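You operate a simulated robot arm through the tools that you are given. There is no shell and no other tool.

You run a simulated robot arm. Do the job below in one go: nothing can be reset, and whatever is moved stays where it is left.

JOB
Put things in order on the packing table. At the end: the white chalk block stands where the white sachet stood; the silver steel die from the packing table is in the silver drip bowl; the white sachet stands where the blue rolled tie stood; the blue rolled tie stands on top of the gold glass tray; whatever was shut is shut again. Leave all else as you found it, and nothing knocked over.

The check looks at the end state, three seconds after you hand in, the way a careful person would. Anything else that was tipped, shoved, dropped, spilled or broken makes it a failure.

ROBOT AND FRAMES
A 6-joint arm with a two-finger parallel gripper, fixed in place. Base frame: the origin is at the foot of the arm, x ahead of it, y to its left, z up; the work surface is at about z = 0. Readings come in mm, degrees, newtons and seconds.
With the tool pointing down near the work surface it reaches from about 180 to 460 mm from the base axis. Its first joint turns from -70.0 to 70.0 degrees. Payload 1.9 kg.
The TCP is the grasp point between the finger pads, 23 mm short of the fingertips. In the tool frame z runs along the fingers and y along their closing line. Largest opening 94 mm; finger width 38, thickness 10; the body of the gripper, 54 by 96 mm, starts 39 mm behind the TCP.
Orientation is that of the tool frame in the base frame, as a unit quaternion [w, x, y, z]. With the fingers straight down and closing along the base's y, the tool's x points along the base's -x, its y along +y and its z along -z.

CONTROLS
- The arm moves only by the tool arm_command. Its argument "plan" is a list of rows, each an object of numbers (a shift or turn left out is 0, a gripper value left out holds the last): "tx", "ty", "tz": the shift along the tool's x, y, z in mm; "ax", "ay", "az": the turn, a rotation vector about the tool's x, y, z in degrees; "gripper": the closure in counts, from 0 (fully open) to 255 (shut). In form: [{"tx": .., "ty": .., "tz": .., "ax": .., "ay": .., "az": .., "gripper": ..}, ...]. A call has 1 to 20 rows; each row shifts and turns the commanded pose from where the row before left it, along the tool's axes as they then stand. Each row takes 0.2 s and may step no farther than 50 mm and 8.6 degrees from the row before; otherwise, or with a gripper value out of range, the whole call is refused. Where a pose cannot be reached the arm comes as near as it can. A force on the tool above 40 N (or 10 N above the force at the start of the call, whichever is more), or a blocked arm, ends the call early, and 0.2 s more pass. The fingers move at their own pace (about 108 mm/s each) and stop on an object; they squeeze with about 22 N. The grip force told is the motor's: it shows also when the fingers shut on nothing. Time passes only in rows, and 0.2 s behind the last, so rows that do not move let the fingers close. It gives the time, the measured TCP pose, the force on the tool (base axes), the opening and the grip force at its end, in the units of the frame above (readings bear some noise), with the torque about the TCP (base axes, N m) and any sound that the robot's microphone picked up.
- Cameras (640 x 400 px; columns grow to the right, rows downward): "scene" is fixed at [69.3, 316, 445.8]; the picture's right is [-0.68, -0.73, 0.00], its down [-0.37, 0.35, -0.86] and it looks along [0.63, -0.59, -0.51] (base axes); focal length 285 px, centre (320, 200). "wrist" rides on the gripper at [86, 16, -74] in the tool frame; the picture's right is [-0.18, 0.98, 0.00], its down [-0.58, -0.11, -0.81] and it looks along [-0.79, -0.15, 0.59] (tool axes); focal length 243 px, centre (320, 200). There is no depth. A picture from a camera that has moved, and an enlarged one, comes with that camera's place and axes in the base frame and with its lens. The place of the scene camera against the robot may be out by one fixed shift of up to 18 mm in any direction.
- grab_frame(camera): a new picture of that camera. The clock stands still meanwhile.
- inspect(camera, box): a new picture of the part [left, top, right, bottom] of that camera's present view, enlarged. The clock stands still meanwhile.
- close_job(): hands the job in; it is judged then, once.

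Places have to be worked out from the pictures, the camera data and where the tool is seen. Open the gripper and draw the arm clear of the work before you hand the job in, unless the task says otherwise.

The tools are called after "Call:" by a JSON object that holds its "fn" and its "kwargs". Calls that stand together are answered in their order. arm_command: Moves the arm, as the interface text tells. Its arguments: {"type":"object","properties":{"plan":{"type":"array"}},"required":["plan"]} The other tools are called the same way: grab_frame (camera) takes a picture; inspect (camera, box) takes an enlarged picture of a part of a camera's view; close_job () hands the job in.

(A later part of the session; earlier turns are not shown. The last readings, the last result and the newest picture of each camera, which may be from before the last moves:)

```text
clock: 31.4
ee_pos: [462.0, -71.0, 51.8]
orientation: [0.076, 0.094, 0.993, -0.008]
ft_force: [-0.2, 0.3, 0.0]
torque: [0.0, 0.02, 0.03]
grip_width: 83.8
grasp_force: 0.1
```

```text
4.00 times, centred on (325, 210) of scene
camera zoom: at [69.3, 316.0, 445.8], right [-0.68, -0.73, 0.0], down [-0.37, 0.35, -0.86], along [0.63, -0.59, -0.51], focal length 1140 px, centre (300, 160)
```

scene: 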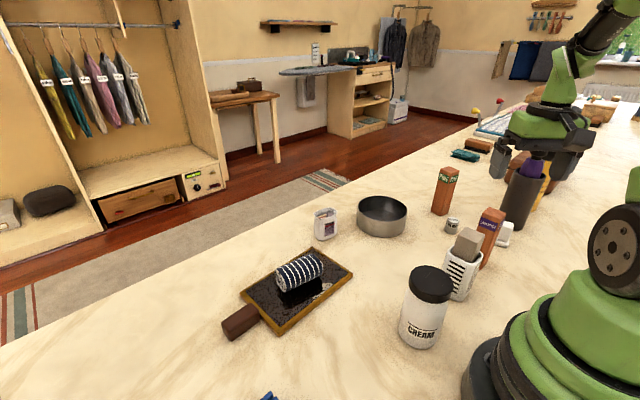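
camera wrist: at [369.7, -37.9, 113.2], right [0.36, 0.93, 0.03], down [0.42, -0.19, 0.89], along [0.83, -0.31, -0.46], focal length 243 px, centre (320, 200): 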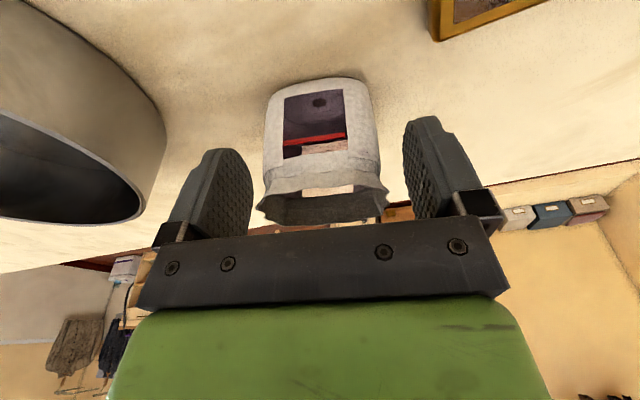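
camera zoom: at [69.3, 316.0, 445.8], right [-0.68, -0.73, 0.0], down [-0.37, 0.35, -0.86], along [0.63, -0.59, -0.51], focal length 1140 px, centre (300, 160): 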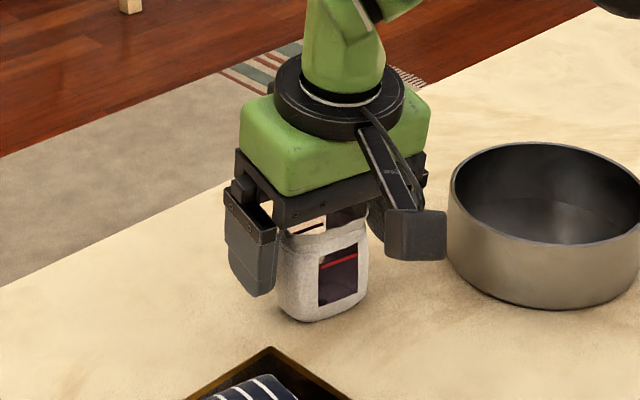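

The fingers straddle the sachet evenly with the palm clear. I go down another 14 mm to z≈38 and close.

Call:
{"fn": "arm_command", "kwargs": {"plan": [{"tz": 7}, {"tz": 7}, {}, {"gripper": 60}, {"gripper": 100}, {"gripper": 255}, {"gripper": 255}, {"gripper": 255}]}}

Call:
{"fn": "grab_frame", "kwargs": {"camera": "wrist"}}

Call:
{"fn": "inspect", "kwargs": {"camera": "scene", "box": [270, 160, 380, 260]}}

```text
clock: 33.2
ee_pos: [464.8, -72.7, 38.3]
orientation: [0.076, 0.093, 0.993, -0.009]
ft_force: [0.1, 0.5, 0.3]
torque: [0.01, 0.01, 0.01]
grip_width: 51.2
grasp_force: 21.8
```

```text
taken
camera wrist: at [372.1, -38.2, 99.3], right [0.36, 0.93, 0.03], down [0.42, -0.19, 0.89], along [0.83, -0.31, -0.46], focal length 243 px, centre (320, 200)
```

wrist: 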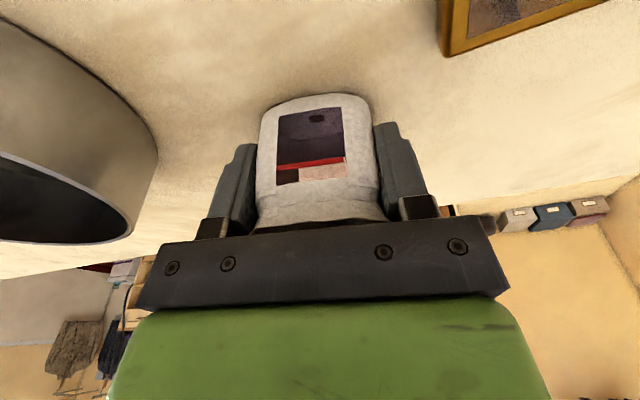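

```text
4.00 times, centred on (325, 210) of scene
camera zoom: at [69.3, 316.0, 445.8], right [-0.68, -0.73, 0.0], down [-0.37, 0.35, -0.86], along [0.63, -0.59, -0.51], focal length 1140 px, centre (300, 160)
```

zoom: 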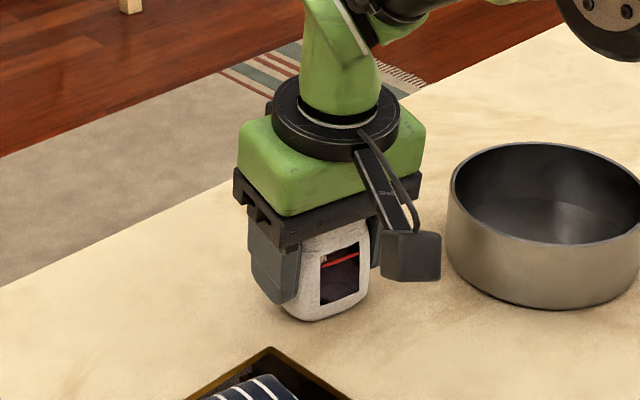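

The sachet is held (51 mm, 22 N) at (464.5,-71.5). I lift it vertically and bring it back toward x≈330.

Call:
{"fn": "arm_command", "kwargs": {"plan": [{"tx": -1.5, "tz": -9.9, "gripper": 255}, {"tx": -3.1, "tz": -19.8}, {"tx": -4.6, "tz": -29.7}, {"tx": -4.6, "tz": -29.7}, {"tx": -3.1, "tz": -19.8}, {}, {"tx": 25.5, "ty": -7.6, "tz": -4}, {"tx": 32, "ty": -9.5, "tz": -5}, {"tx": 32, "ty": -9.5, "tz": -5}, {"tx": 32, "ty": -9.5, "tz": -5}, {}]}}

Call:
{"fn": "grab_frame", "kwargs": {"camera": "scene"}}

Call:
{"fn": "grab_frame", "kwargs": {"camera": "wrist"}}

```text
clock: 35.6
ee_pos: [341.3, -85.0, 148.3]
orientation: [0.076, 0.094, 0.993, -0.008]
ft_force: [-0.3, 0.1, 0.5]
torque: [-0.01, 0.03, 0.0]
grip_width: 51.2
grasp_force: 22.3
```

```text
taken
```

scene: 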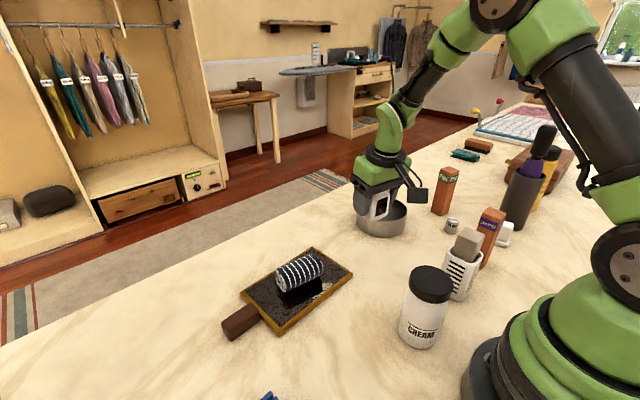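

```text
taken
camera wrist: at [248.9, -50.9, 209.9], right [0.36, 0.93, 0.03], down [0.42, -0.19, 0.89], along [0.83, -0.31, -0.46], focal length 243 px, centre (320, 200)
```

wrist: 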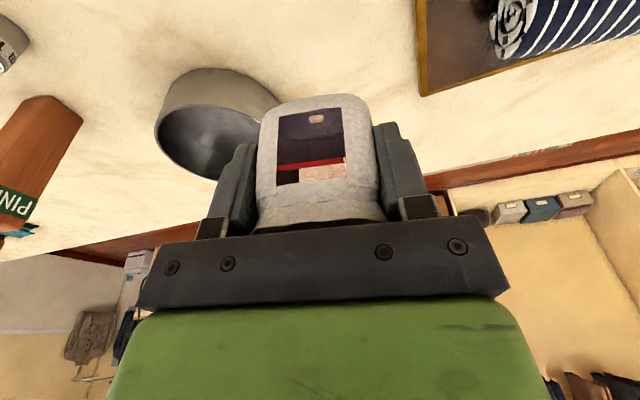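

The sachet hangs upright in the grip. I rotate about the vertical by +90° (so the camera bracket stays clear of the jar and the holder during placing).

Call:
{"fn": "arm_command", "kwargs": {"plan": [{"ax": -1.3, "az": -8.4, "gripper": 255}, {"ax": -1.3, "az": -8.4}, {"ax": -1.3, "az": -8.4}, {"ax": -1.3, "az": -8.4}, {"ax": -1.3, "az": -8.4}, {"ax": -1.3, "az": -8.4}, {"ax": -1.3, "az": -8.4}, {"ax": -1.3, "az": -8.4}, {"ax": -1.3, "az": -8.4}, {"ax": -1.3, "az": -8.4}, {"ax": -0.77, "az": -4.95}, {}, {}]}}

Call:
{"fn": "grab_frame", "kwargs": {"camera": "scene"}}

Call:
{"fn": "grab_frame", "kwargs": {"camera": "wrist"}}

```text
clock: 38.4
ee_pos: [336.9, -85.1, 147.7]
orientation: [0.058, -0.636, 0.768, 0.049]
ft_force: [-0.5, 0.6, -0.2]
torque: [-0.03, 0.02, 0.03]
grip_width: 51.3
grasp_force: 22.0
```

```text
taken
```

scene: 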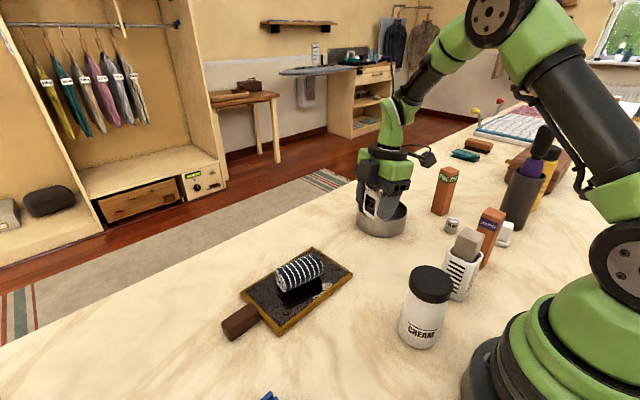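

```text
taken
camera wrist: at [303.3, -176.8, 209.4], right [-0.93, 0.36, 0.03], down [0.19, 0.42, 0.88], along [0.31, 0.83, -0.46], focal length 243 px, centre (320, 200)
```

wrist: 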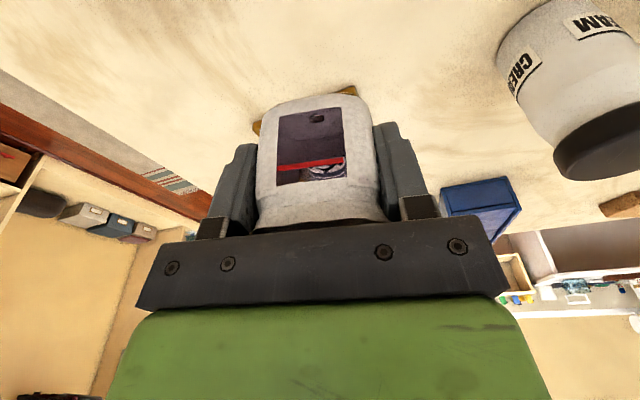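

The turn kept the TCP near (337,-85,148). Now I shift over the tie's old place (282.5,-89.5) and descend to z≈60.

Call:
{"fn": "arm_command", "kwargs": {"plan": [{"tx": 7.1, "ty": 26.3, "tz": -1, "gripper": 255}, {"tx": 7.1, "ty": 26.3, "tz": -1}, {}, {"tx": 4.4, "tz": 29}, {"tx": 4.4, "tz": 29}, {"tx": 4.4, "tz": 29}, {}]}}

Call:
{"fn": "inspect", "kwargs": {"camera": "scene", "box": [320, 180, 480, 310]}}

```text
clock: 40.0
ee_pos: [281.9, -87.2, 59.5]
orientation: [0.059, -0.636, 0.768, 0.048]
ft_force: [0.1, 0.6, -0.8]
torque: [0.0, 0.01, 0.02]
grip_width: 51.0
grasp_force: 22.0
```

```text
3.08 times, centred on (400, 245) of scene
camera zoom: at [69.3, 316.0, 445.8], right [-0.68, -0.73, 0.0], down [-0.37, 0.35, -0.86], along [0.63, -0.59, -0.51], focal length 877 px, centre (74, 62)
```

zoom: 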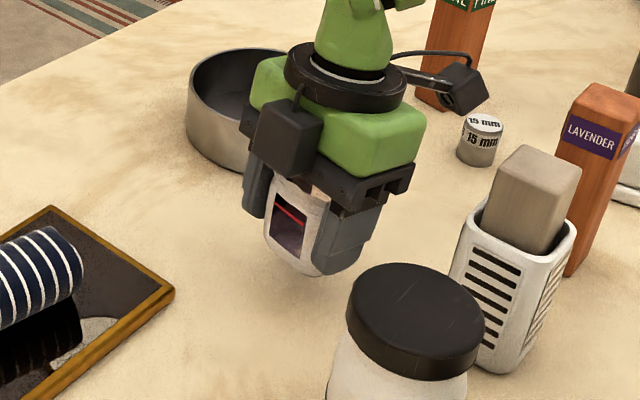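

The sachet is over the spot with about 21 mm to go. I descend to z≈40, then check force before the last millimetres.

Call:
{"fn": "arm_command", "kwargs": {"plan": [{"tx": 2.5, "tz": 7.9, "gripper": 255}, {"tx": 1.8, "tz": 6.9}, {"tx": 0.6, "tz": 3.5}, {}]}}

Call:
{"fn": "inspect", "kwargs": {"camera": "scene", "box": [360, 220, 430, 280]}}

```text
clock: 41.0
ee_pos: [280.9, -89.0, 41.2]
orientation: [0.058, -0.636, 0.768, 0.049]
ft_force: [0.5, 0.0, 0.5]
torque: [-0.01, -0.02, -0.01]
grip_width: 51.2
grasp_force: 21.8
```

```text
6.67 times, centred on (395, 250) of scene
camera zoom: at [69.3, 316.0, 445.8], right [-0.68, -0.73, 0.0], down [-0.37, 0.35, -0.86], along [0.63, -0.59, -0.51], focal length 1900 px, centre (-180, -133)
```

zoom: 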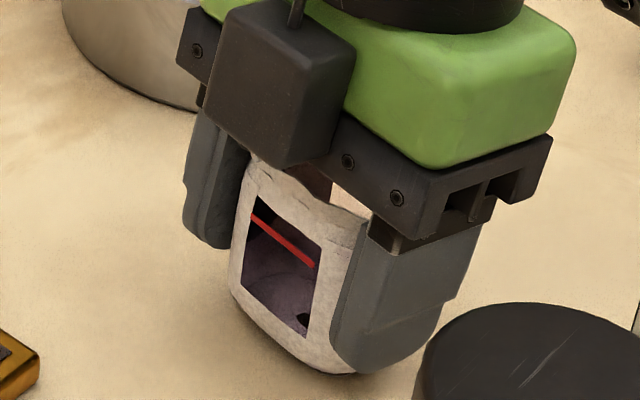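

No contact yet at z 41. I go down in 1 mm steps.

Call:
{"fn": "arm_command", "kwargs": {"plan": [{"tx": 0.15, "tz": 1.0, "gripper": 255}, {"tx": 0.15, "tz": 1.0}, {}]}}

```text
clock: 41.8
ee_pos: [282.2, -89.2, 39.1]
orientation: [0.058, -0.636, 0.768, 0.049]
ft_force: [0.2, 0.7, -0.3]
torque: [-0.01, -0.01, -0.02]
grip_width: 51.0
grasp_force: 22.4
```

Still no contact at z≈39; another millimetre in half steps.

Call:
{"fn": "arm_command", "kwargs": {"plan": [{"tx": 0.08, "tz": 0.5, "gripper": 255}, {"tx": 0.08, "tz": 0.5}, {}]}}

```text
clock: 42.6
ee_pos: [281.3, -89.9, 38.5]
orientation: [0.058, -0.636, 0.768, 0.049]
ft_force: [0.0, -0.8, -0.6]
torque: [0.0, -0.03, -0.03]
grip_width: 51.2
grasp_force: 21.6
```

No force yet at about 38.5; I continue with half-millimetre steps.

Call:
{"fn": "arm_command", "kwargs": {"plan": [{"tx": 0.08, "tz": 0.5, "gripper": 255}, {"tx": 0.08, "tz": 0.5}, {}]}}

```text
clock: 43.4
ee_pos: [282.6, -90.5, 39.3]
orientation: [0.057, -0.636, 0.768, 0.049]
ft_force: [-0.8, -0.3, 0.0]
torque: [-0.02, 0.0, 0.0]
grip_width: 51.4
grasp_force: 22.0
```

Readings are noisy at the millimetre level; still no force. Another two half-steps.

Call:
{"fn": "arm_command", "kwargs": {"plan": [{"tx": 0.08, "tz": 0.5, "gripper": 255}, {"tx": 0.08, "tz": 0.5}, {}]}}

Call:
{"fn": "inspect", "kwargs": {"camera": "scene", "box": [360, 220, 430, 280]}}

```text
clock: 44.2
ee_pos: [282.4, -90.3, 36.6]
orientation: [0.059, -0.636, 0.768, 0.048]
ft_force: [0.0, 6.7, 17.5]
torque: [0.21, -0.02, 0.02]
grip_width: 51.1
grasp_force: 22.1
```

```text
6.67 times, centred on (395, 250) of scene
camera zoom: at [69.2, 316.0, 445.8], right [-0.68, -0.73, 0.0], down [-0.37, 0.35, -0.86], along [0.63, -0.59, -0.51], focal length 1900 px, centre (-180, -133)
```

zoom: 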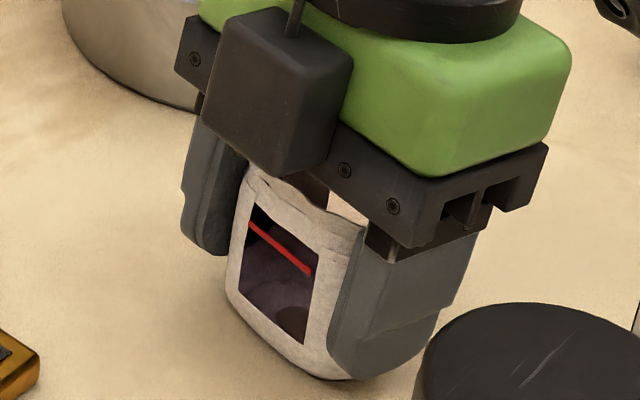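

Contact: 17 N upward, so the sachet is on the table. I ease up 0.5 mm and open gently.

Call:
{"fn": "arm_command", "kwargs": {"plan": [{"tx": -0.08, "tz": -0.5, "gripper": 255}, {"gripper": 105}, {"gripper": 90}, {"gripper": 60}, {"gripper": 40}, {}]}}

Call:
{"fn": "inspect", "kwargs": {"camera": "scene", "box": [360, 220, 430, 280]}}

Call:
{"fn": "grab_frame", "kwargs": {"camera": "wrist"}}

```text
clock: 45.6
ee_pos: [282.3, -90.5, 37.4]
orientation: [0.059, -0.636, 0.768, 0.048]
ft_force: [0.9, -0.5, -0.8]
torque: [-0.01, 0.05, -0.01]
grip_width: 78.9
grasp_force: 0.1
```

```text
6.67 times, centred on (395, 250) of scene
camera zoom: at [69.3, 316.0, 445.8], right [-0.68, -0.73, 0.0], down [-0.37, 0.35, -0.86], along [0.63, -0.59, -0.51], focal length 1900 px, centre (-180, -133)
```

zoom: 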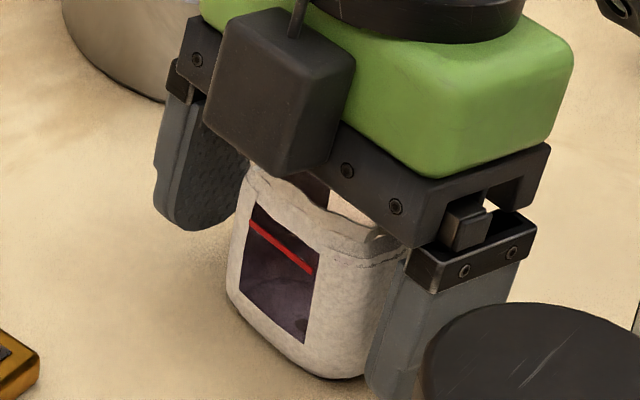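

```text
taken
camera wrist: at [247.8, -183.0, 98.8], right [-0.93, 0.36, 0.03], down [0.19, 0.42, 0.88], along [0.31, 0.83, -0.46], focal length 243 px, centre (320, 200)
```

wrist: 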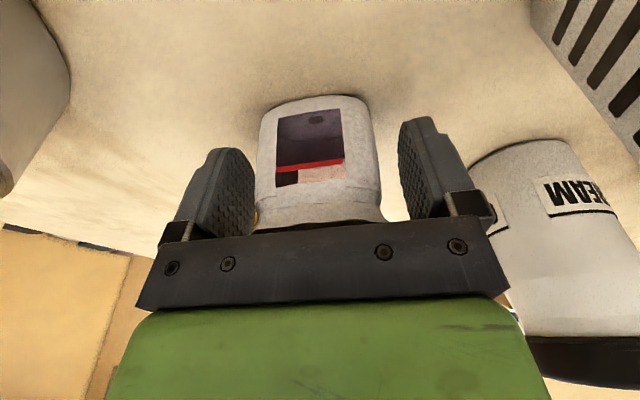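

The sachet stands where the tie was, at about (282,-90). I open fully, lift straight up, turn back about the vertical, and undo the tilt so I can test how far the arm reaches untilted over the sachet's old place.

Call:
{"fn": "arm_command", "kwargs": {"plan": [{"tx": -1.5, "tz": -9.9}, {"tx": -3.8, "tz": -24.7, "gripper": 0}, {"tx": -4.5, "tz": -29.7}, {"tx": -4.5, "tz": -29.7}, {"tx": -3, "tz": -19.8}, {"ax": 1.3, "az": 8.4}, {"ax": 1.3, "az": 8.4}, {"ax": 1.3, "az": 8.4}, {"ax": 1.3, "az": 8.4}, {"ax": 1.3, "az": 8.4}, {"ax": 1.3, "az": 8.4}, {"ax": 1.3, "az": 8.4}, {"ax": 1.3, "az": 8.4}, {"ax": 1.3, "az": 8.4}, {"ax": 1.3, "az": 8.4}, {"ax": 0.77, "az": 4.95}, {"ay": 8.6}, {}]}}

Call:
{"fn": "grab_frame", "kwargs": {"camera": "scene"}}

```text
clock: 49.4
ee_pos: [281.3, -90.7, 150.9]
orientation: [0.0, 0.094, 0.996, -0.001]
ft_force: [-0.8, -0.3, -0.4]
torque: [-0.01, 0.02, -0.03]
grip_width: 94.2
grasp_force: 0.1
```

```text
taken
```

scene: 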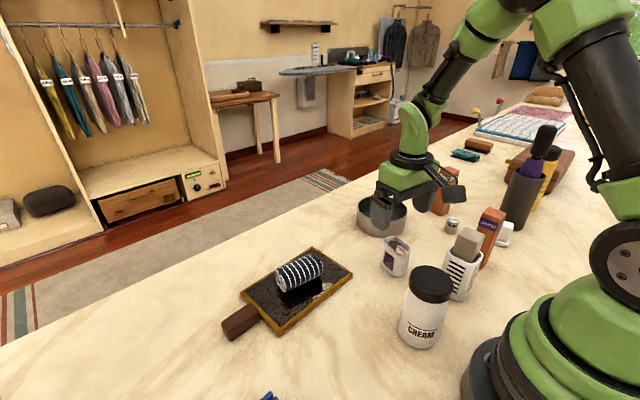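

Sachet upright on the tie's place. I test untilted reach at the old sachet position (464.5,-71.5), descending only to z≈60 over the empty table there.

Call:
{"fn": "arm_command", "kwargs": {"plan": [{"tx": -35.3, "ty": 10.6}, {"tx": -35.3, "ty": 10.6}, {"tx": -35.3, "ty": 10.6}, {"tx": -35.3, "ty": 10.6}, {"tx": -35.3, "ty": 10.6}, {"tz": 30}, {"tz": 30}, {"tz": 30}, {}, {}]}}

Call:
{"fn": "grab_frame", "kwargs": {"camera": "wrist"}}

```text
clock: 51.6
ee_pos: [456.3, -68.3, 64.4]
orientation: [0.001, 0.094, 0.996, -0.001]
ft_force: [0.8, 0.9, -0.4]
torque: [0.02, -0.01, -0.03]
grip_width: 93.9
grasp_force: 0.2
out of reach, approached as far as the arm can: row 5
```

```text
taken
camera wrist: at [373.6, -36.8, 139.6], right [0.36, 0.93, 0.0], down [0.55, -0.21, 0.81], along [0.75, -0.3, -0.59], focal length 243 px, centre (320, 200)
```

wrist: 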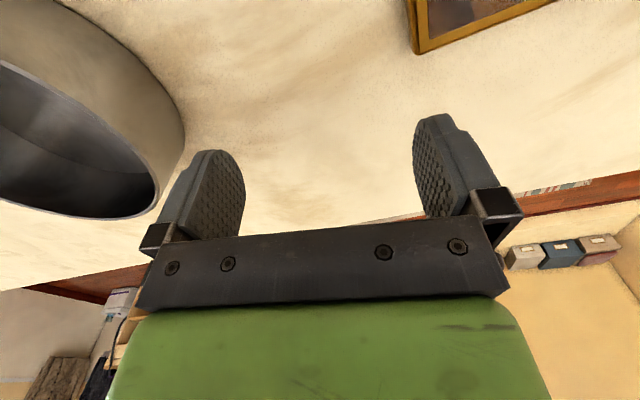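

At z=150 it stopped short in row 5; at this lower height there may be more reach. I try the remaining 8 mm outward at z≈60.

Call:
{"fn": "arm_command", "kwargs": {"plan": [{"tx": -4.3, "ty": -0.8, "tz": 8}, {"tx": -4.2, "ty": -0.7, "tz": 8}, {}]}}

```text
clock: 52.4
ee_pos: [453.1, -68.5, 50.9]
orientation: [0.001, 0.094, 0.996, -0.001]
ft_force: [0.2, 0.1, -1.1]
torque: [0.02, 0.03, -0.04]
grip_width: 94.1
grasp_force: 0.0
out of reach, approached as far as the arm can: row 1, 2
```

Untilted the arm stops at about r=458, so a tilt is needed. I test whether 6° is enough to get to (464.5,-71.5) near the table.

Call:
{"fn": "arm_command", "kwargs": {"plan": [{"ay": -6}, {"tx": -6, "ty": -0.4, "tz": 2}, {"tx": -5.5, "ty": -0.4, "tz": 2}, {}]}}

```text
clock: 53.4
ee_pos: [470.5, -71.8, 43.8]
orientation: [0.053, 0.094, 0.994, -0.006]
ft_force: [-0.5, -0.3, 0.8]
torque: [0.0, 0.0, -0.03]
grip_width: 94.2
grasp_force: 0.1
out of reach, approached as far as the arm can: row 1, 2, 3
```

With 6° the arm reached (470,-72,44), so 6° of tilt is enough for the placement. Now I lift and retreat to the centre, then turn the tilted tool to match the chalk block's faces (yaw about +17°).

Call:
{"fn": "arm_command", "kwargs": {"plan": [{"tx": 16, "ty": -5.7, "tz": -31.8}, {"tx": 16, "ty": -5.7, "tz": -31.8}, {"tx": 16, "ty": -5.7, "tz": -31.8}, {"tx": 16, "ty": -5.7, "tz": -31.8}, {"tx": 16, "ty": -5.7, "tz": -31.8}, {"tx": 28.7, "ty": -8.5, "tz": -3}, {"tx": 28.7, "ty": -8.5, "tz": -3}, {"tx": 28.7, "ty": -8.5, "tz": -3}, {"ax": -0.73, "az": -6.96}, {"ax": -0.73, "az": -6.96}, {"ax": -0.73, "az": -6.96}, {"ax": -0.73, "az": -6.96}, {}]}}

```text
clock: 56.2
ee_pos: [281.6, -89.3, 193.7]
orientation: [0.052, -0.15, 0.987, 0.008]
ft_force: [-0.2, 0.0, -0.1]
torque: [0.03, 0.0, 0.03]
grip_width: 93.8
grasp_force: 0.0
out of reach, approached as far as the arm can: row 1
```

Orientation is as wanted (yaw ~17°, 6° tilt). I move over the chalk at z≈215, clear of the lavender block, setting the opening to ~55 mm.

Call:
{"fn": "arm_command", "kwargs": {"plan": [{"tx": 27.3, "ty": -30.8, "tz": -5.8, "gripper": 106}, {"tx": 27.3, "ty": -30.8, "tz": -5.8}, {"tx": 27.3, "ty": -30.8, "tz": -5.8}, {"tx": 27.3, "ty": -30.8, "tz": -5.8}, {"tx": 27.3, "ty": -30.8, "tz": -5.8}, {"tx": 27.3, "ty": -30.8, "tz": -5.8}, {"tx": 27.3, "ty": -30.8, "tz": -5.8}, {}, {}]}}

Call:
{"fn": "grab_frame", "kwargs": {"camera": "wrist"}}

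Call:
{"fn": "grab_frame", "kwargs": {"camera": "scene"}}

```text
clock: 58.2
ee_pos: [163.8, -350.4, 216.6]
orientation: [0.052, -0.149, 0.987, 0.006]
ft_force: [0.9, 0.9, 0.2]
torque: [-0.01, -0.02, 0.0]
grip_width: 54.7
grasp_force: 0.0
out of reach, approached as far as the arm can: row 7
```

```text
taken
camera wrist: at [68.7, -363.6, 282.4], right [-0.12, 0.99, 0.02], down [0.5, 0.04, 0.86], along [0.86, 0.11, -0.51], focal length 243 px, centre (320, 200)
```

wrist: 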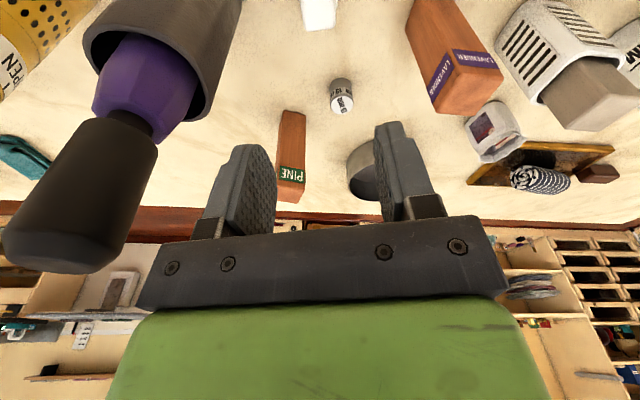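

```text
taken
```

scene: 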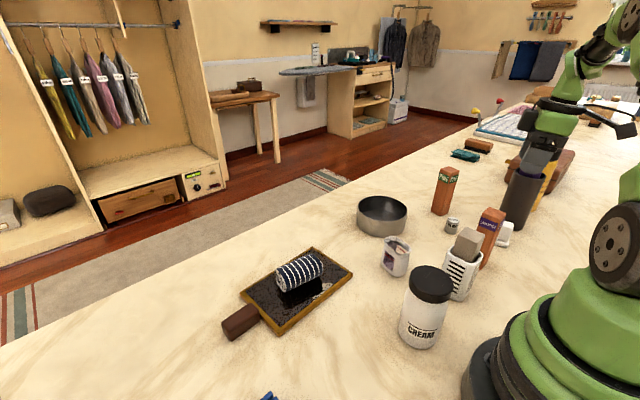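

Row 7 fell short by ~4 mm (first joint near its limit with this tilt); the TCP is at (164,-350). The vase rim appears ~13 mm clear of the gripper body path. I reduce the tilt to 3°, which moves the wrist back from the joint limit, and see where it settles.

Call:
{"fn": "arm_command", "kwargs": {"plan": [{"ay": 3}, {}, {}]}}

Call:
{"fn": "inspect", "kwargs": {"camera": "wrist", "box": [0, 0, 400, 250]}}

Call:
{"fn": "inspect", "kwargs": {"camera": "scene", "box": [470, 80, 640, 260]}}

```text
clock: 59.0
ee_pos: [162.7, -350.9, 215.4]
orientation: [0.027, -0.149, 0.988, 0.001]
ft_force: [0.1, -0.2, -0.2]
torque: [-0.02, 0.03, 0.0]
grip_width: 54.8
grasp_force: 0.1
```

```text
1.60 times, centred on (200, 125) of wrist
camera zoom: at [72.0, -362.4, 286.4], right [-0.12, 0.99, 0.01], down [0.54, 0.06, 0.84], along [0.83, 0.1, -0.55], focal length 388 px, centre (512, 320)
```

zoom: 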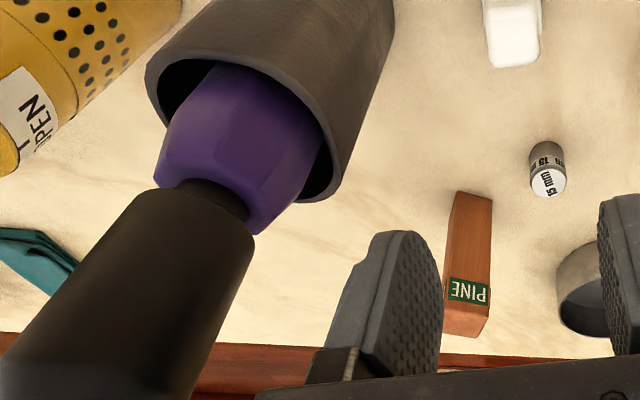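

```text
2.22 times, centred on (555, 170) of scene
camera zoom: at [69.3, 316.0, 445.8], right [-0.68, -0.73, 0.0], down [-0.37, 0.35, -0.86], along [0.63, -0.59, -0.51], focal length 634 px, centre (-202, 267)
```

zoom: 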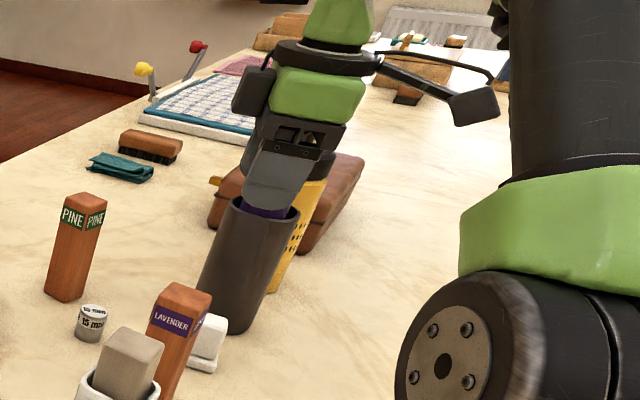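

Now reachable at (163,-351,215). The vase rim measures about centre (168,-456), r 36, top z≈142, leaving ~16 mm to the gripper body. I descend to z≈110 to see the chalk.

Call:
{"fn": "arm_command", "kwargs": {"plan": [{"tx": 1.4, "tz": 26}, {"tx": 1.4, "tz": 26}, {"tx": 1.4, "tz": 26}, {"tx": 1.4, "tz": 26}, {}]}}

Call:
{"fn": "grab_frame", "kwargs": {"camera": "wrist"}}

Call:
{"fn": "inspect", "kwargs": {"camera": "wrist", "box": [260, 0, 400, 100]}}

Call:
{"fn": "inspect", "kwargs": {"camera": "scene", "box": [460, 140, 600, 260]}}

```text
clock: 60.2
ee_pos: [164.8, -352.6, 111.5]
orientation: [0.027, -0.149, 0.988, 0.002]
ft_force: [0.2, 0.3, -0.2]
torque: [0.01, -0.04, 0.0]
grip_width: 55.1
grasp_force: 0.1
```

```text
taken
camera wrist: at [73.3, -363.4, 181.8], right [-0.12, 0.99, 0.01], down [0.54, 0.06, 0.84], along [0.83, 0.1, -0.55], focal length 243 px, centre (320, 200)
```

wrist: 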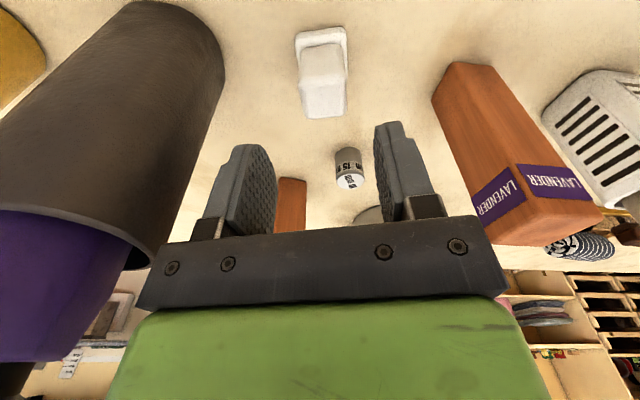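

```text
4.00 times, centred on (330, 50) of wrist
camera zoom: at [73.3, -363.4, 181.8], right [-0.12, 0.99, 0.01], down [0.54, 0.06, 0.84], along [0.83, 0.1, -0.55], focal length 970 px, centre (280, 800)
```

zoom: 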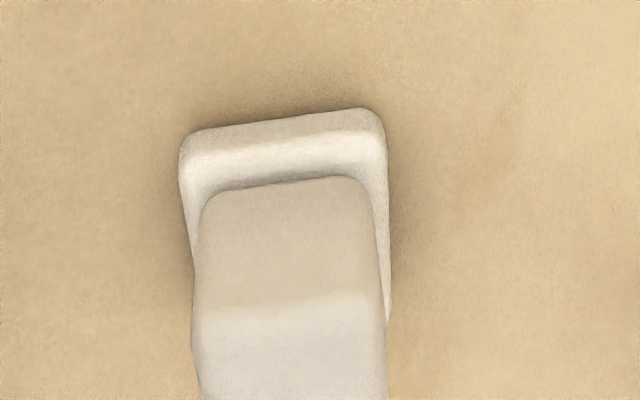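

```text
3.33 times, centred on (530, 200) of scene
camera zoom: at [69.3, 316.0, 445.8], right [-0.68, -0.73, 0.0], down [-0.37, 0.35, -0.86], along [0.63, -0.59, -0.51], focal length 950 px, centre (-380, 200)
```

zoom: 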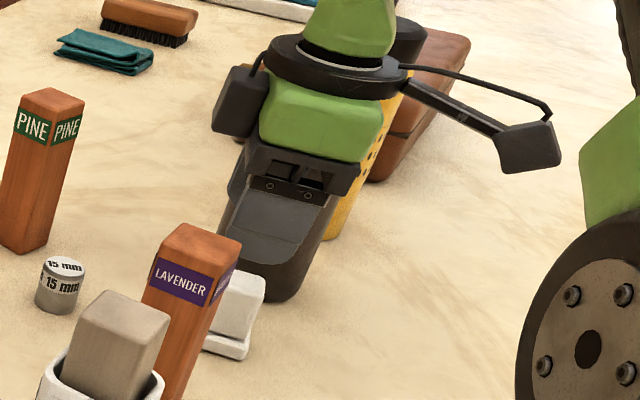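

The chalk reads about (162.5,-350.5), ~2.5 mm toward +tool-y from the gripper's centre line. I correct that and descend to z≈72, just above the block's top, then look.

Call:
{"fn": "arm_command", "kwargs": {"plan": [{"tx": 1, "ty": 2.5, "tz": 20}, {"tx": 1, "tz": 18}, {}]}}

Call:
{"fn": "grab_frame", "kwargs": {"camera": "wrist"}}

Call:
{"fn": "inspect", "kwargs": {"camera": "scene", "box": [460, 160, 580, 260]}}

```text
clock: 61.0
ee_pos: [161.3, -348.7, 71.9]
orientation: [0.027, -0.149, 0.988, 0.002]
ft_force: [0.4, -0.2, 0.6]
torque: [-0.04, -0.02, -0.03]
grip_width: 54.8
grasp_force: 0.1
```

```text
taken
camera wrist: at [70.9, -359.7, 143.1], right [-0.12, 0.99, 0.01], down [0.54, 0.06, 0.84], along [0.83, 0.1, -0.55], focal length 243 px, centre (320, 200)
```

wrist: 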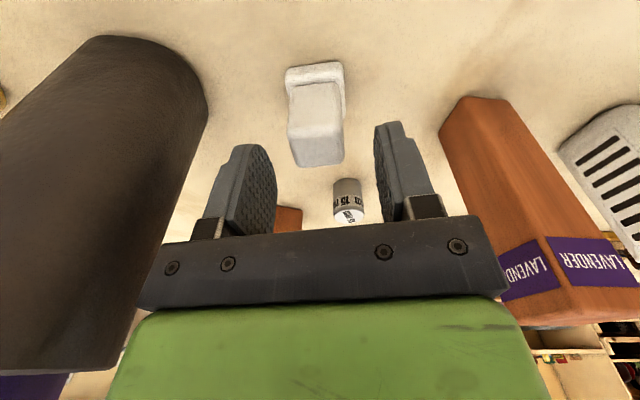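

```text
4.00 times, centred on (520, 210) of scene
camera zoom: at [69.3, 316.0, 445.8], right [-0.68, -0.73, 0.0], down [-0.37, 0.35, -0.86], along [0.63, -0.59, -0.51], focal length 1140 px, centre (-480, 160)
```

zoom: 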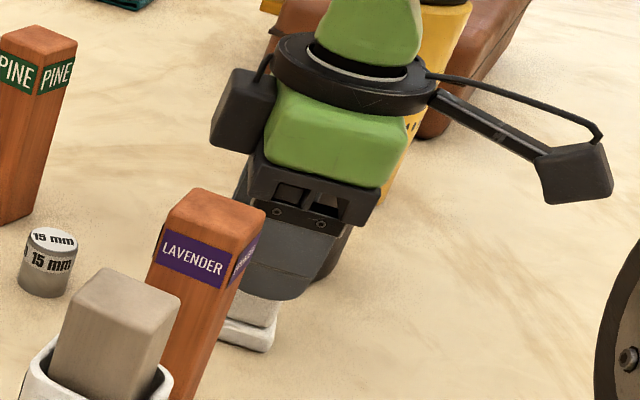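

Chalk centre (161.5,-350) now lies on the gripper's axis. I descend to z≈40 (tips ~5 mm above the slab) and close on the upper block.

Call:
{"fn": "arm_command", "kwargs": {"plan": [{"tx": 0.8, "tz": 14}, {"tx": 0.6, "tz": 12}, {"tx": 0.3, "tz": 6}, {}]}}

Call:
{"fn": "grab_frame", "kwargs": {"camera": "wrist"}}

Call:
{"fn": "inspect", "kwargs": {"camera": "scene", "box": [470, 180, 570, 260]}}

```text
clock: 62.0
ee_pos: [163.2, -348.0, 39.5]
orientation: [0.027, -0.15, 0.988, 0.002]
ft_force: [-0.2, 1.4, -0.4]
torque: [-0.02, -0.03, 0.01]
grip_width: 54.7
grasp_force: 0.0
```

```text
taken
camera wrist: at [71.5, -359.6, 110.5], right [-0.11, 0.99, 0.01], down [0.54, 0.06, 0.84], along [0.83, 0.1, -0.55], focal length 243 px, centre (320, 200)
```

wrist: 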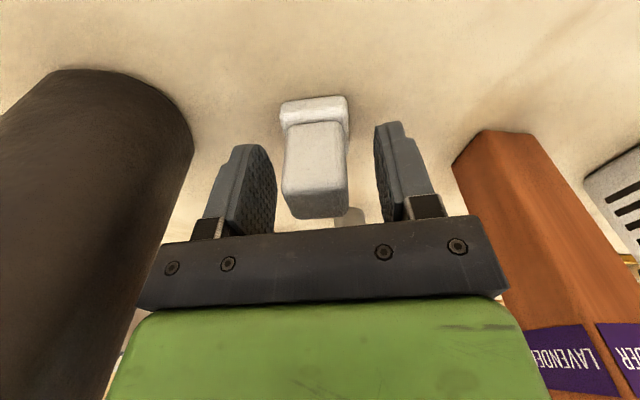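

```text
5.00 times, centred on (520, 220) of scene
camera zoom: at [69.3, 316.0, 445.8], right [-0.68, -0.73, 0.0], down [-0.37, 0.35, -0.86], along [0.63, -0.59, -0.51], focal length 1425 px, centre (-680, 100)
```

zoom: 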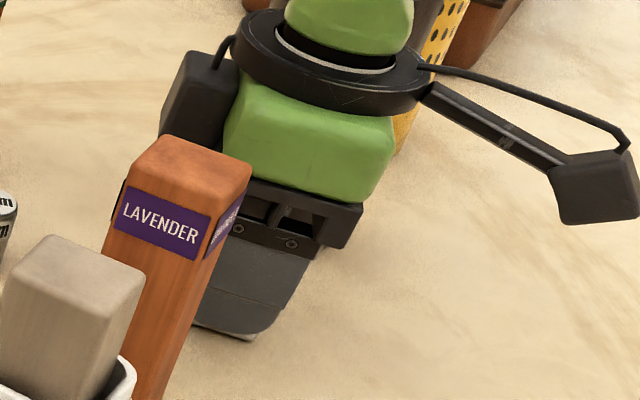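

The chalk sits ~2 mm toward the vase side of the gripper centre. I shift 2 mm that way and close gradually on the block.

Call:
{"fn": "arm_command", "kwargs": {"plan": [{"ty": -2}, {}, {"gripper": 140}, {"gripper": 160}, {"gripper": 175}, {"gripper": 185}, {"gripper": 255}, {"gripper": 255}, {"gripper": 255}]}}

Call:
{"fn": "grab_frame", "kwargs": {"camera": "wrist"}}

```text
clock: 64.0
ee_pos: [164.0, -350.0, 40.5]
orientation: [0.027, -0.15, 0.988, 0.002]
ft_force: [0.7, -0.5, 1.4]
torque: [0.02, 0.08, 0.02]
grip_width: 27.7
grasp_force: 21.8
```

```text
taken
camera wrist: at [72.1, -361.3, 110.8], right [-0.12, 0.99, 0.01], down [0.54, 0.06, 0.84], along [0.83, 0.1, -0.55], focal length 243 px, centre (320, 200)
```

wrist: 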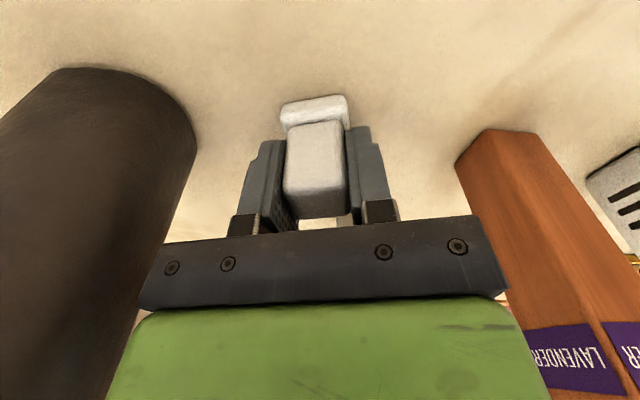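

Gripped at 27.7 mm, which matches the upper block. I lift 15 mm and look whether the slab comes along.

Call:
{"fn": "arm_command", "kwargs": {"plan": [{"tx": -0.25, "tz": -5, "gripper": 255}, {"tx": -0.5, "tz": -10}, {}]}}

Call:
{"fn": "grab_frame", "kwargs": {"camera": "wrist"}}

Call:
{"fn": "inspect", "kwargs": {"camera": "scene", "box": [470, 180, 570, 260]}}

```text
clock: 64.8
ee_pos: [163.8, -349.5, 55.2]
orientation: [0.027, -0.149, 0.988, 0.003]
ft_force: [0.5, 0.5, 0.0]
torque: [0.0, 0.0, -0.01]
grip_width: 27.6
grasp_force: 22.7
```

```text
taken
camera wrist: at [72.3, -360.9, 126.3], right [-0.12, 0.99, 0.01], down [0.54, 0.06, 0.84], along [0.83, 0.1, -0.55], focal length 243 px, centre (320, 200)
```

wrist: 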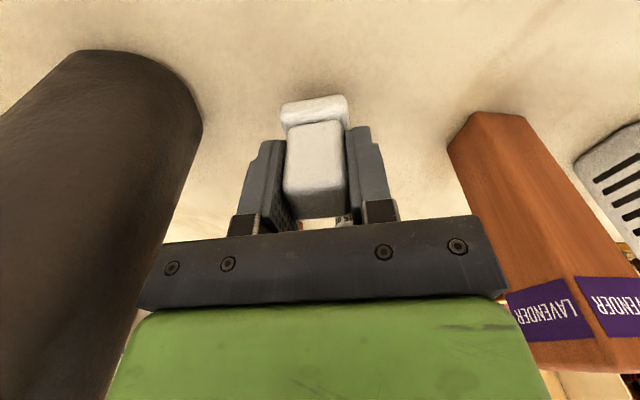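

```text
5.00 times, centred on (520, 220) of scene
camera zoom: at [69.3, 316.0, 445.8], right [-0.68, -0.73, 0.0], down [-0.37, 0.35, -0.86], along [0.63, -0.59, -0.51], focal length 1425 px, centre (-680, 100)
```

zoom: 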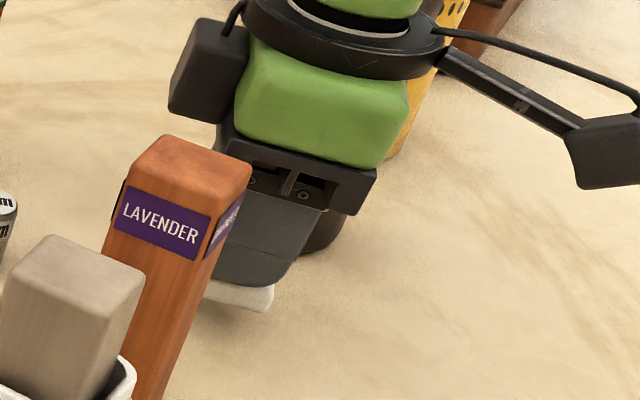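

The slab rises with the block, so the chalk is one piece and is held firmly. I lift it to z≈215 and carry it back over the centre.

Call:
{"fn": "arm_command", "kwargs": {"plan": [{"tx": -1.45, "tz": -26.9, "gripper": 255}, {"tx": -1.45, "tz": -26.9}, {"tx": -1.45, "tz": -26.9}, {"tx": -1.45, "tz": -26.9}, {"tx": -1.45, "tz": -26.9}, {"tx": -1.45, "tz": -26.9}, {}, {"tx": -26.8, "ty": 30.6, "tz": 1.3}, {"tx": -26.8, "ty": 30.6, "tz": 1.3}, {"tx": -26.8, "ty": 30.6, "tz": 1.3}, {"tx": -26.8, "ty": 30.6, "tz": 1.3}, {"tx": -26.8, "ty": 30.6, "tz": 1.3}, {"tx": -26.8, "ty": 30.6, "tz": 1.3}, {"tx": -26.8, "ty": 30.6, "tz": 1.3}, {}]}}

Call:
{"fn": "grab_frame", "kwargs": {"camera": "scene"}}

Call:
{"fn": "grab_frame", "kwargs": {"camera": "wrist"}}

```text
clock: 68.0
ee_pos: [278.4, -92.1, 215.9]
orientation: [0.027, -0.15, 0.988, 0.002]
ft_force: [-1.1, 0.0, 0.1]
torque: [-0.02, 0.02, 0.0]
grip_width: 27.4
grasp_force: 22.3
```

```text
taken
```

scene: 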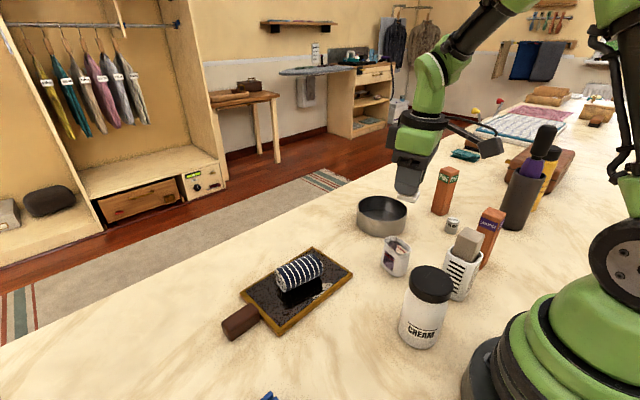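

```text
taken
camera wrist: at [186.7, -102.1, 287.3], right [-0.11, 0.99, 0.01], down [0.54, 0.06, 0.84], along [0.83, 0.1, -0.55], focal length 243 px, centre (320, 200)
```

wrist: 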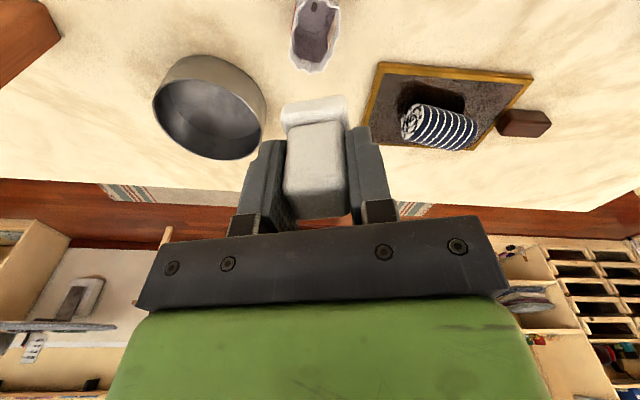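

The chalk hangs steadily in the grip. I rotate -28° about the vertical so the tilt faces outward, then move forward and down toward (428,-76,86).

Call:
{"fn": "arm_command", "kwargs": {"plan": [{"ax": 0.38, "az": 6.98, "gripper": 255}, {"ax": 0.38, "az": 6.98}, {"ax": 0.38, "az": 6.98}, {"ax": 0.38, "az": 6.98}, {"tx": -28.2, "ty": 8.5, "tz": 14.9}, {"tx": -28.2, "ty": 8.5, "tz": 14.9}, {"tx": -28.2, "ty": 8.5, "tz": 14.9}, {"tx": -17.6, "ty": 6, "tz": 31}, {"tx": -17.6, "ty": 6, "tz": 31}, {"tx": -17.6, "ty": 6, "tz": 31}, {}, {}]}}

Call:
{"fn": "inspect", "kwargs": {"camera": "scene", "box": [270, 140, 430, 290]}}

Call:
{"fn": "grab_frame", "kwargs": {"camera": "wrist"}}

```text
clock: 70.6
ee_pos: [427.2, -76.3, 90.4]
orientation: [0.028, 0.093, 0.995, -0.005]
ft_force: [-0.8, -0.2, -0.9]
torque: [-0.01, 0.0, 0.01]
grip_width: 27.5
grasp_force: 21.8
```

```text
2.67 times, centred on (350, 215) of scene
camera zoom: at [69.3, 316.0, 445.8], right [-0.68, -0.73, 0.0], down [-0.37, 0.35, -0.86], along [0.63, -0.59, -0.51], focal length 760 px, centre (240, 160)
```

zoom: 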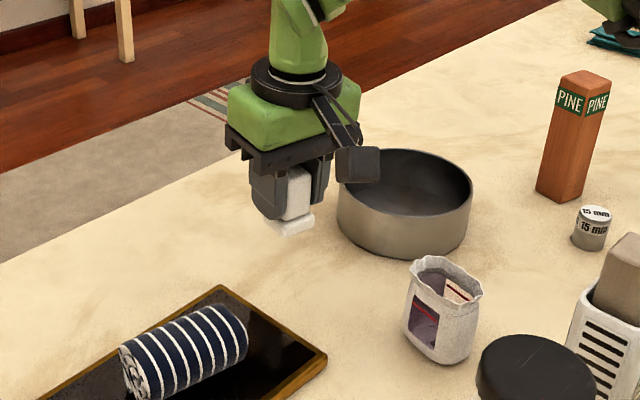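

```text
taken
camera wrist: at [341.1, -43.5, 160.0], right [0.36, 0.93, 0.01], down [0.51, -0.2, 0.84], along [0.78, -0.3, -0.55], focal length 243 px, centre (320, 200)
```

wrist: 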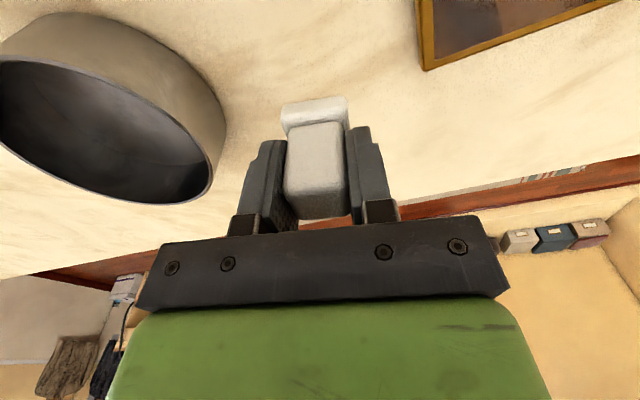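

The chalk is level in the grip with open table ahead. I add 2.3° tilt for reach, lower to z≈50, and move out over the sachet's old place.

Call:
{"fn": "arm_command", "kwargs": {"plan": [{"ay": -2.3, "gripper": 255}, {"tx": 1.95, "tz": 19.9}, {"tx": 1.95, "tz": 19.9}, {"tx": -18.5, "ty": 5.95, "tz": 1.8}, {"tx": -18.5, "ty": 5.95, "tz": 1.8}, {}, {}]}}

Call:
{"fn": "inspect", "kwargs": {"camera": "scene", "box": [270, 160, 380, 260]}}

Call:
{"fn": "grab_frame", "kwargs": {"camera": "wrist"}}

```text
clock: 72.2
ee_pos: [464.7, -69.3, 47.8]
orientation: [0.047, 0.093, 0.994, -0.005]
ft_force: [0.8, 0.3, -0.6]
torque: [0.03, 0.01, 0.02]
grip_width: 27.2
grasp_force: 21.9
```

```text
4.00 times, centred on (325, 210) of scene
camera zoom: at [69.3, 316.0, 445.8], right [-0.68, -0.73, 0.0], down [-0.37, 0.35, -0.86], along [0.63, -0.59, -0.51], focal length 1140 px, centre (300, 160)
```

zoom: 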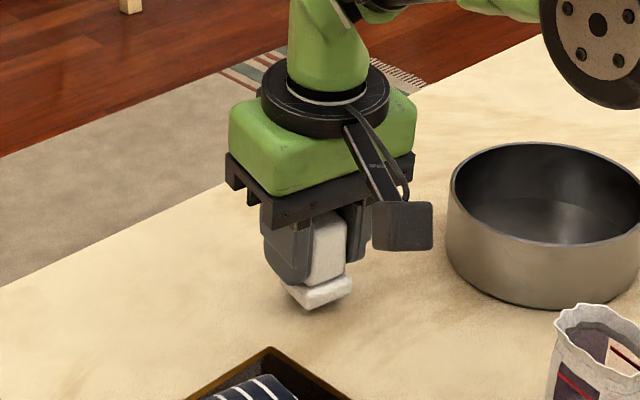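

```text
taken
camera wrist: at [377.1, -36.6, 114.3], right [0.36, 0.93, 0.01], down [0.47, -0.2, 0.86], along [0.8, -0.3, -0.51], focal length 243 px, centre (320, 200)
```

wrist: 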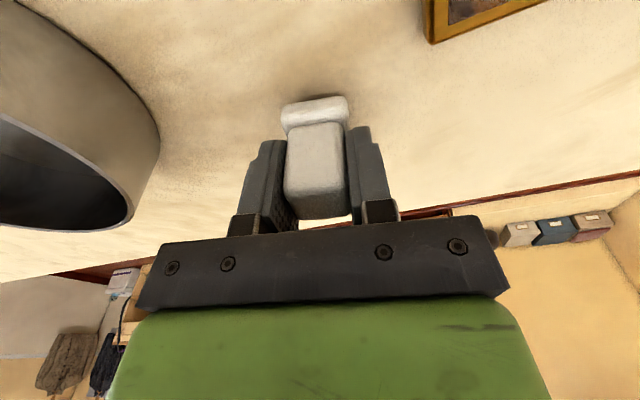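

Chalk is over the spot at (465,-70). I take another reading while lowering 4 mm.

Call:
{"fn": "arm_command", "kwargs": {"plan": [{"tx": 0.19, "tz": 2, "gripper": 255}, {"tx": 0.19, "tz": 2}, {}]}}

Call:
{"fn": "arm_command", "kwargs": {"plan": [{"gripper": 255}]}}

Call:
{"fn": "arm_command", "kwargs": {"plan": [{"gripper": 255}]}}

```text
clock: 73.0
ee_pos: [465.8, -70.6, 43.9]
orientation: [0.047, 0.094, 0.994, -0.006]
ft_force: [0.5, 0.6, -1.6]
torque: [-0.03, -0.03, 0.06]
grip_width: 27.7
grasp_force: 22.3
```

```text
clock: 73.4
ee_pos: [466.0, -70.3, 44.5]
orientation: [0.048, 0.092, 0.995, -0.007]
ft_force: [-0.2, -0.8, -1.3]
torque: [0.01, -0.01, 0.0]
grip_width: 27.5
grasp_force: 22.5
```

```text
clock: 73.8
ee_pos: [465.8, -69.4, 45.1]
orientation: [0.048, 0.093, 0.994, -0.006]
ft_force: [0.2, -0.1, -0.7]
torque: [-0.04, 0.01, -0.02]
grip_width: 27.5
grasp_force: 21.8
```

Average position is (465.7,-70.0,44.5). I nudge 1.5 mm in -y and lower in small steps, watching the force.

Call:
{"fn": "arm_command", "kwargs": {"plan": [{"ty": -1.5, "tx": 0.1, "tz": 1, "gripper": 255}, {"tx": 0.1, "tz": 1}, {}]}}

Call:
{"fn": "inspect", "kwargs": {"camera": "scene", "box": [300, 190, 360, 250]}}

```text
clock: 74.6
ee_pos: [466.4, -71.4, 42.0]
orientation: [0.048, 0.093, 0.994, -0.006]
ft_force: [0.0, 0.7, -1.0]
torque: [-0.01, -0.01, 0.02]
grip_width: 27.5
grasp_force: 21.7
```

```text
6.67 times, centred on (330, 220) of scene
camera zoom: at [69.3, 316.0, 445.8], right [-0.68, -0.73, 0.0], down [-0.37, 0.35, -0.86], along [0.63, -0.59, -0.51], focal length 1900 px, centre (253, 67)
```

zoom: 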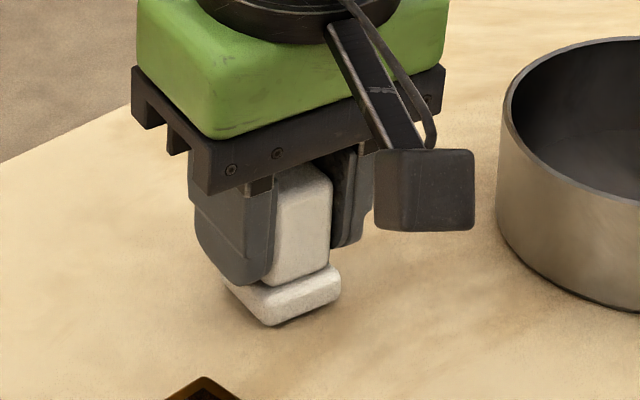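

The chalk's footprint lines up with where the sachet's base was in this same view. I keep lowering.

Call:
{"fn": "arm_command", "kwargs": {"plan": [{"tx": 0.07, "tz": 0.7, "gripper": 255}, {"tx": 0.07, "tz": 0.7}, {}]}}

Call:
{"fn": "arm_command", "kwargs": {"plan": [{"tx": 0.05, "tz": 0.5, "gripper": 255}, {}]}}

```text
clock: 75.4
ee_pos: [467.7, -72.4, 41.2]
orientation: [0.048, 0.096, 0.994, -0.005]
ft_force: [-2.6, 1.3, 13.6]
torque: [0.16, 0.33, -0.02]
grip_width: 27.7
grasp_force: 22.0
```

```text
clock: 76.0
ee_pos: [468.3, -70.4, 39.9]
orientation: [0.05, 0.093, 0.994, -0.006]
ft_force: [4.9, 2.3, 21.1]
torque: [0.18, 0.17, -0.06]
grip_width: 27.6
grasp_force: 22.1
```

Contact at 21 N. I ease up 0.4 mm and open the fingers gradually.

Call:
{"fn": "arm_command", "kwargs": {"plan": [{"tx": -0.04, "tz": -0.4, "gripper": 255}, {"gripper": 172}, {"gripper": 165}, {"gripper": 150}, {"gripper": 120}, {"gripper": 100}, {}]}}

Call:
{"fn": "inspect", "kwargs": {"camera": "scene", "box": [300, 190, 360, 250]}}

Call:
{"fn": "grab_frame", "kwargs": {"camera": "wrist"}}

```text
clock: 77.6
ee_pos: [466.0, -71.3, 39.4]
orientation: [0.048, 0.093, 0.994, -0.006]
ft_force: [-0.1, -1.0, -0.1]
torque: [-0.02, 0.05, 0.0]
grip_width: 57.3
grasp_force: 0.0
```

```text
6.67 times, centred on (330, 220) of scene
camera zoom: at [69.3, 316.0, 445.8], right [-0.68, -0.73, 0.0], down [-0.37, 0.35, -0.86], along [0.63, -0.59, -0.51], focal length 1900 px, centre (253, 67)
```

zoom: 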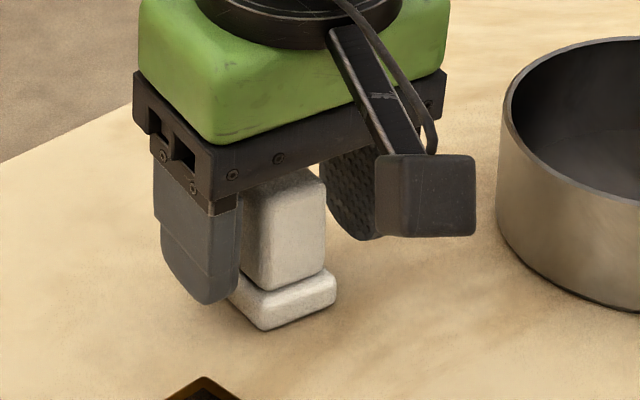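

```text
taken
camera wrist: at [377.7, -38.5, 106.5], right [0.36, 0.93, 0.01], down [0.47, -0.2, 0.86], along [0.8, -0.3, -0.51], focal length 243 px, centre (320, 200)
```

wrist: 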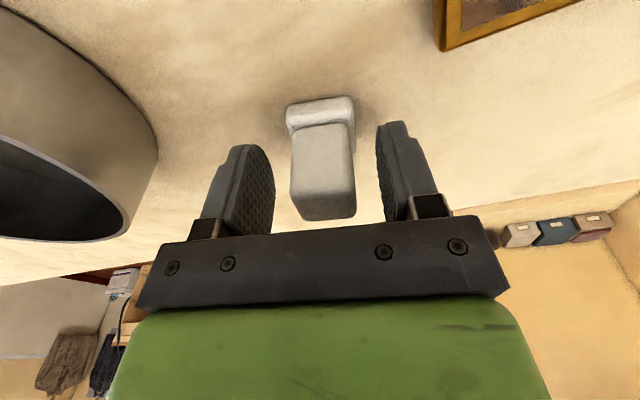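

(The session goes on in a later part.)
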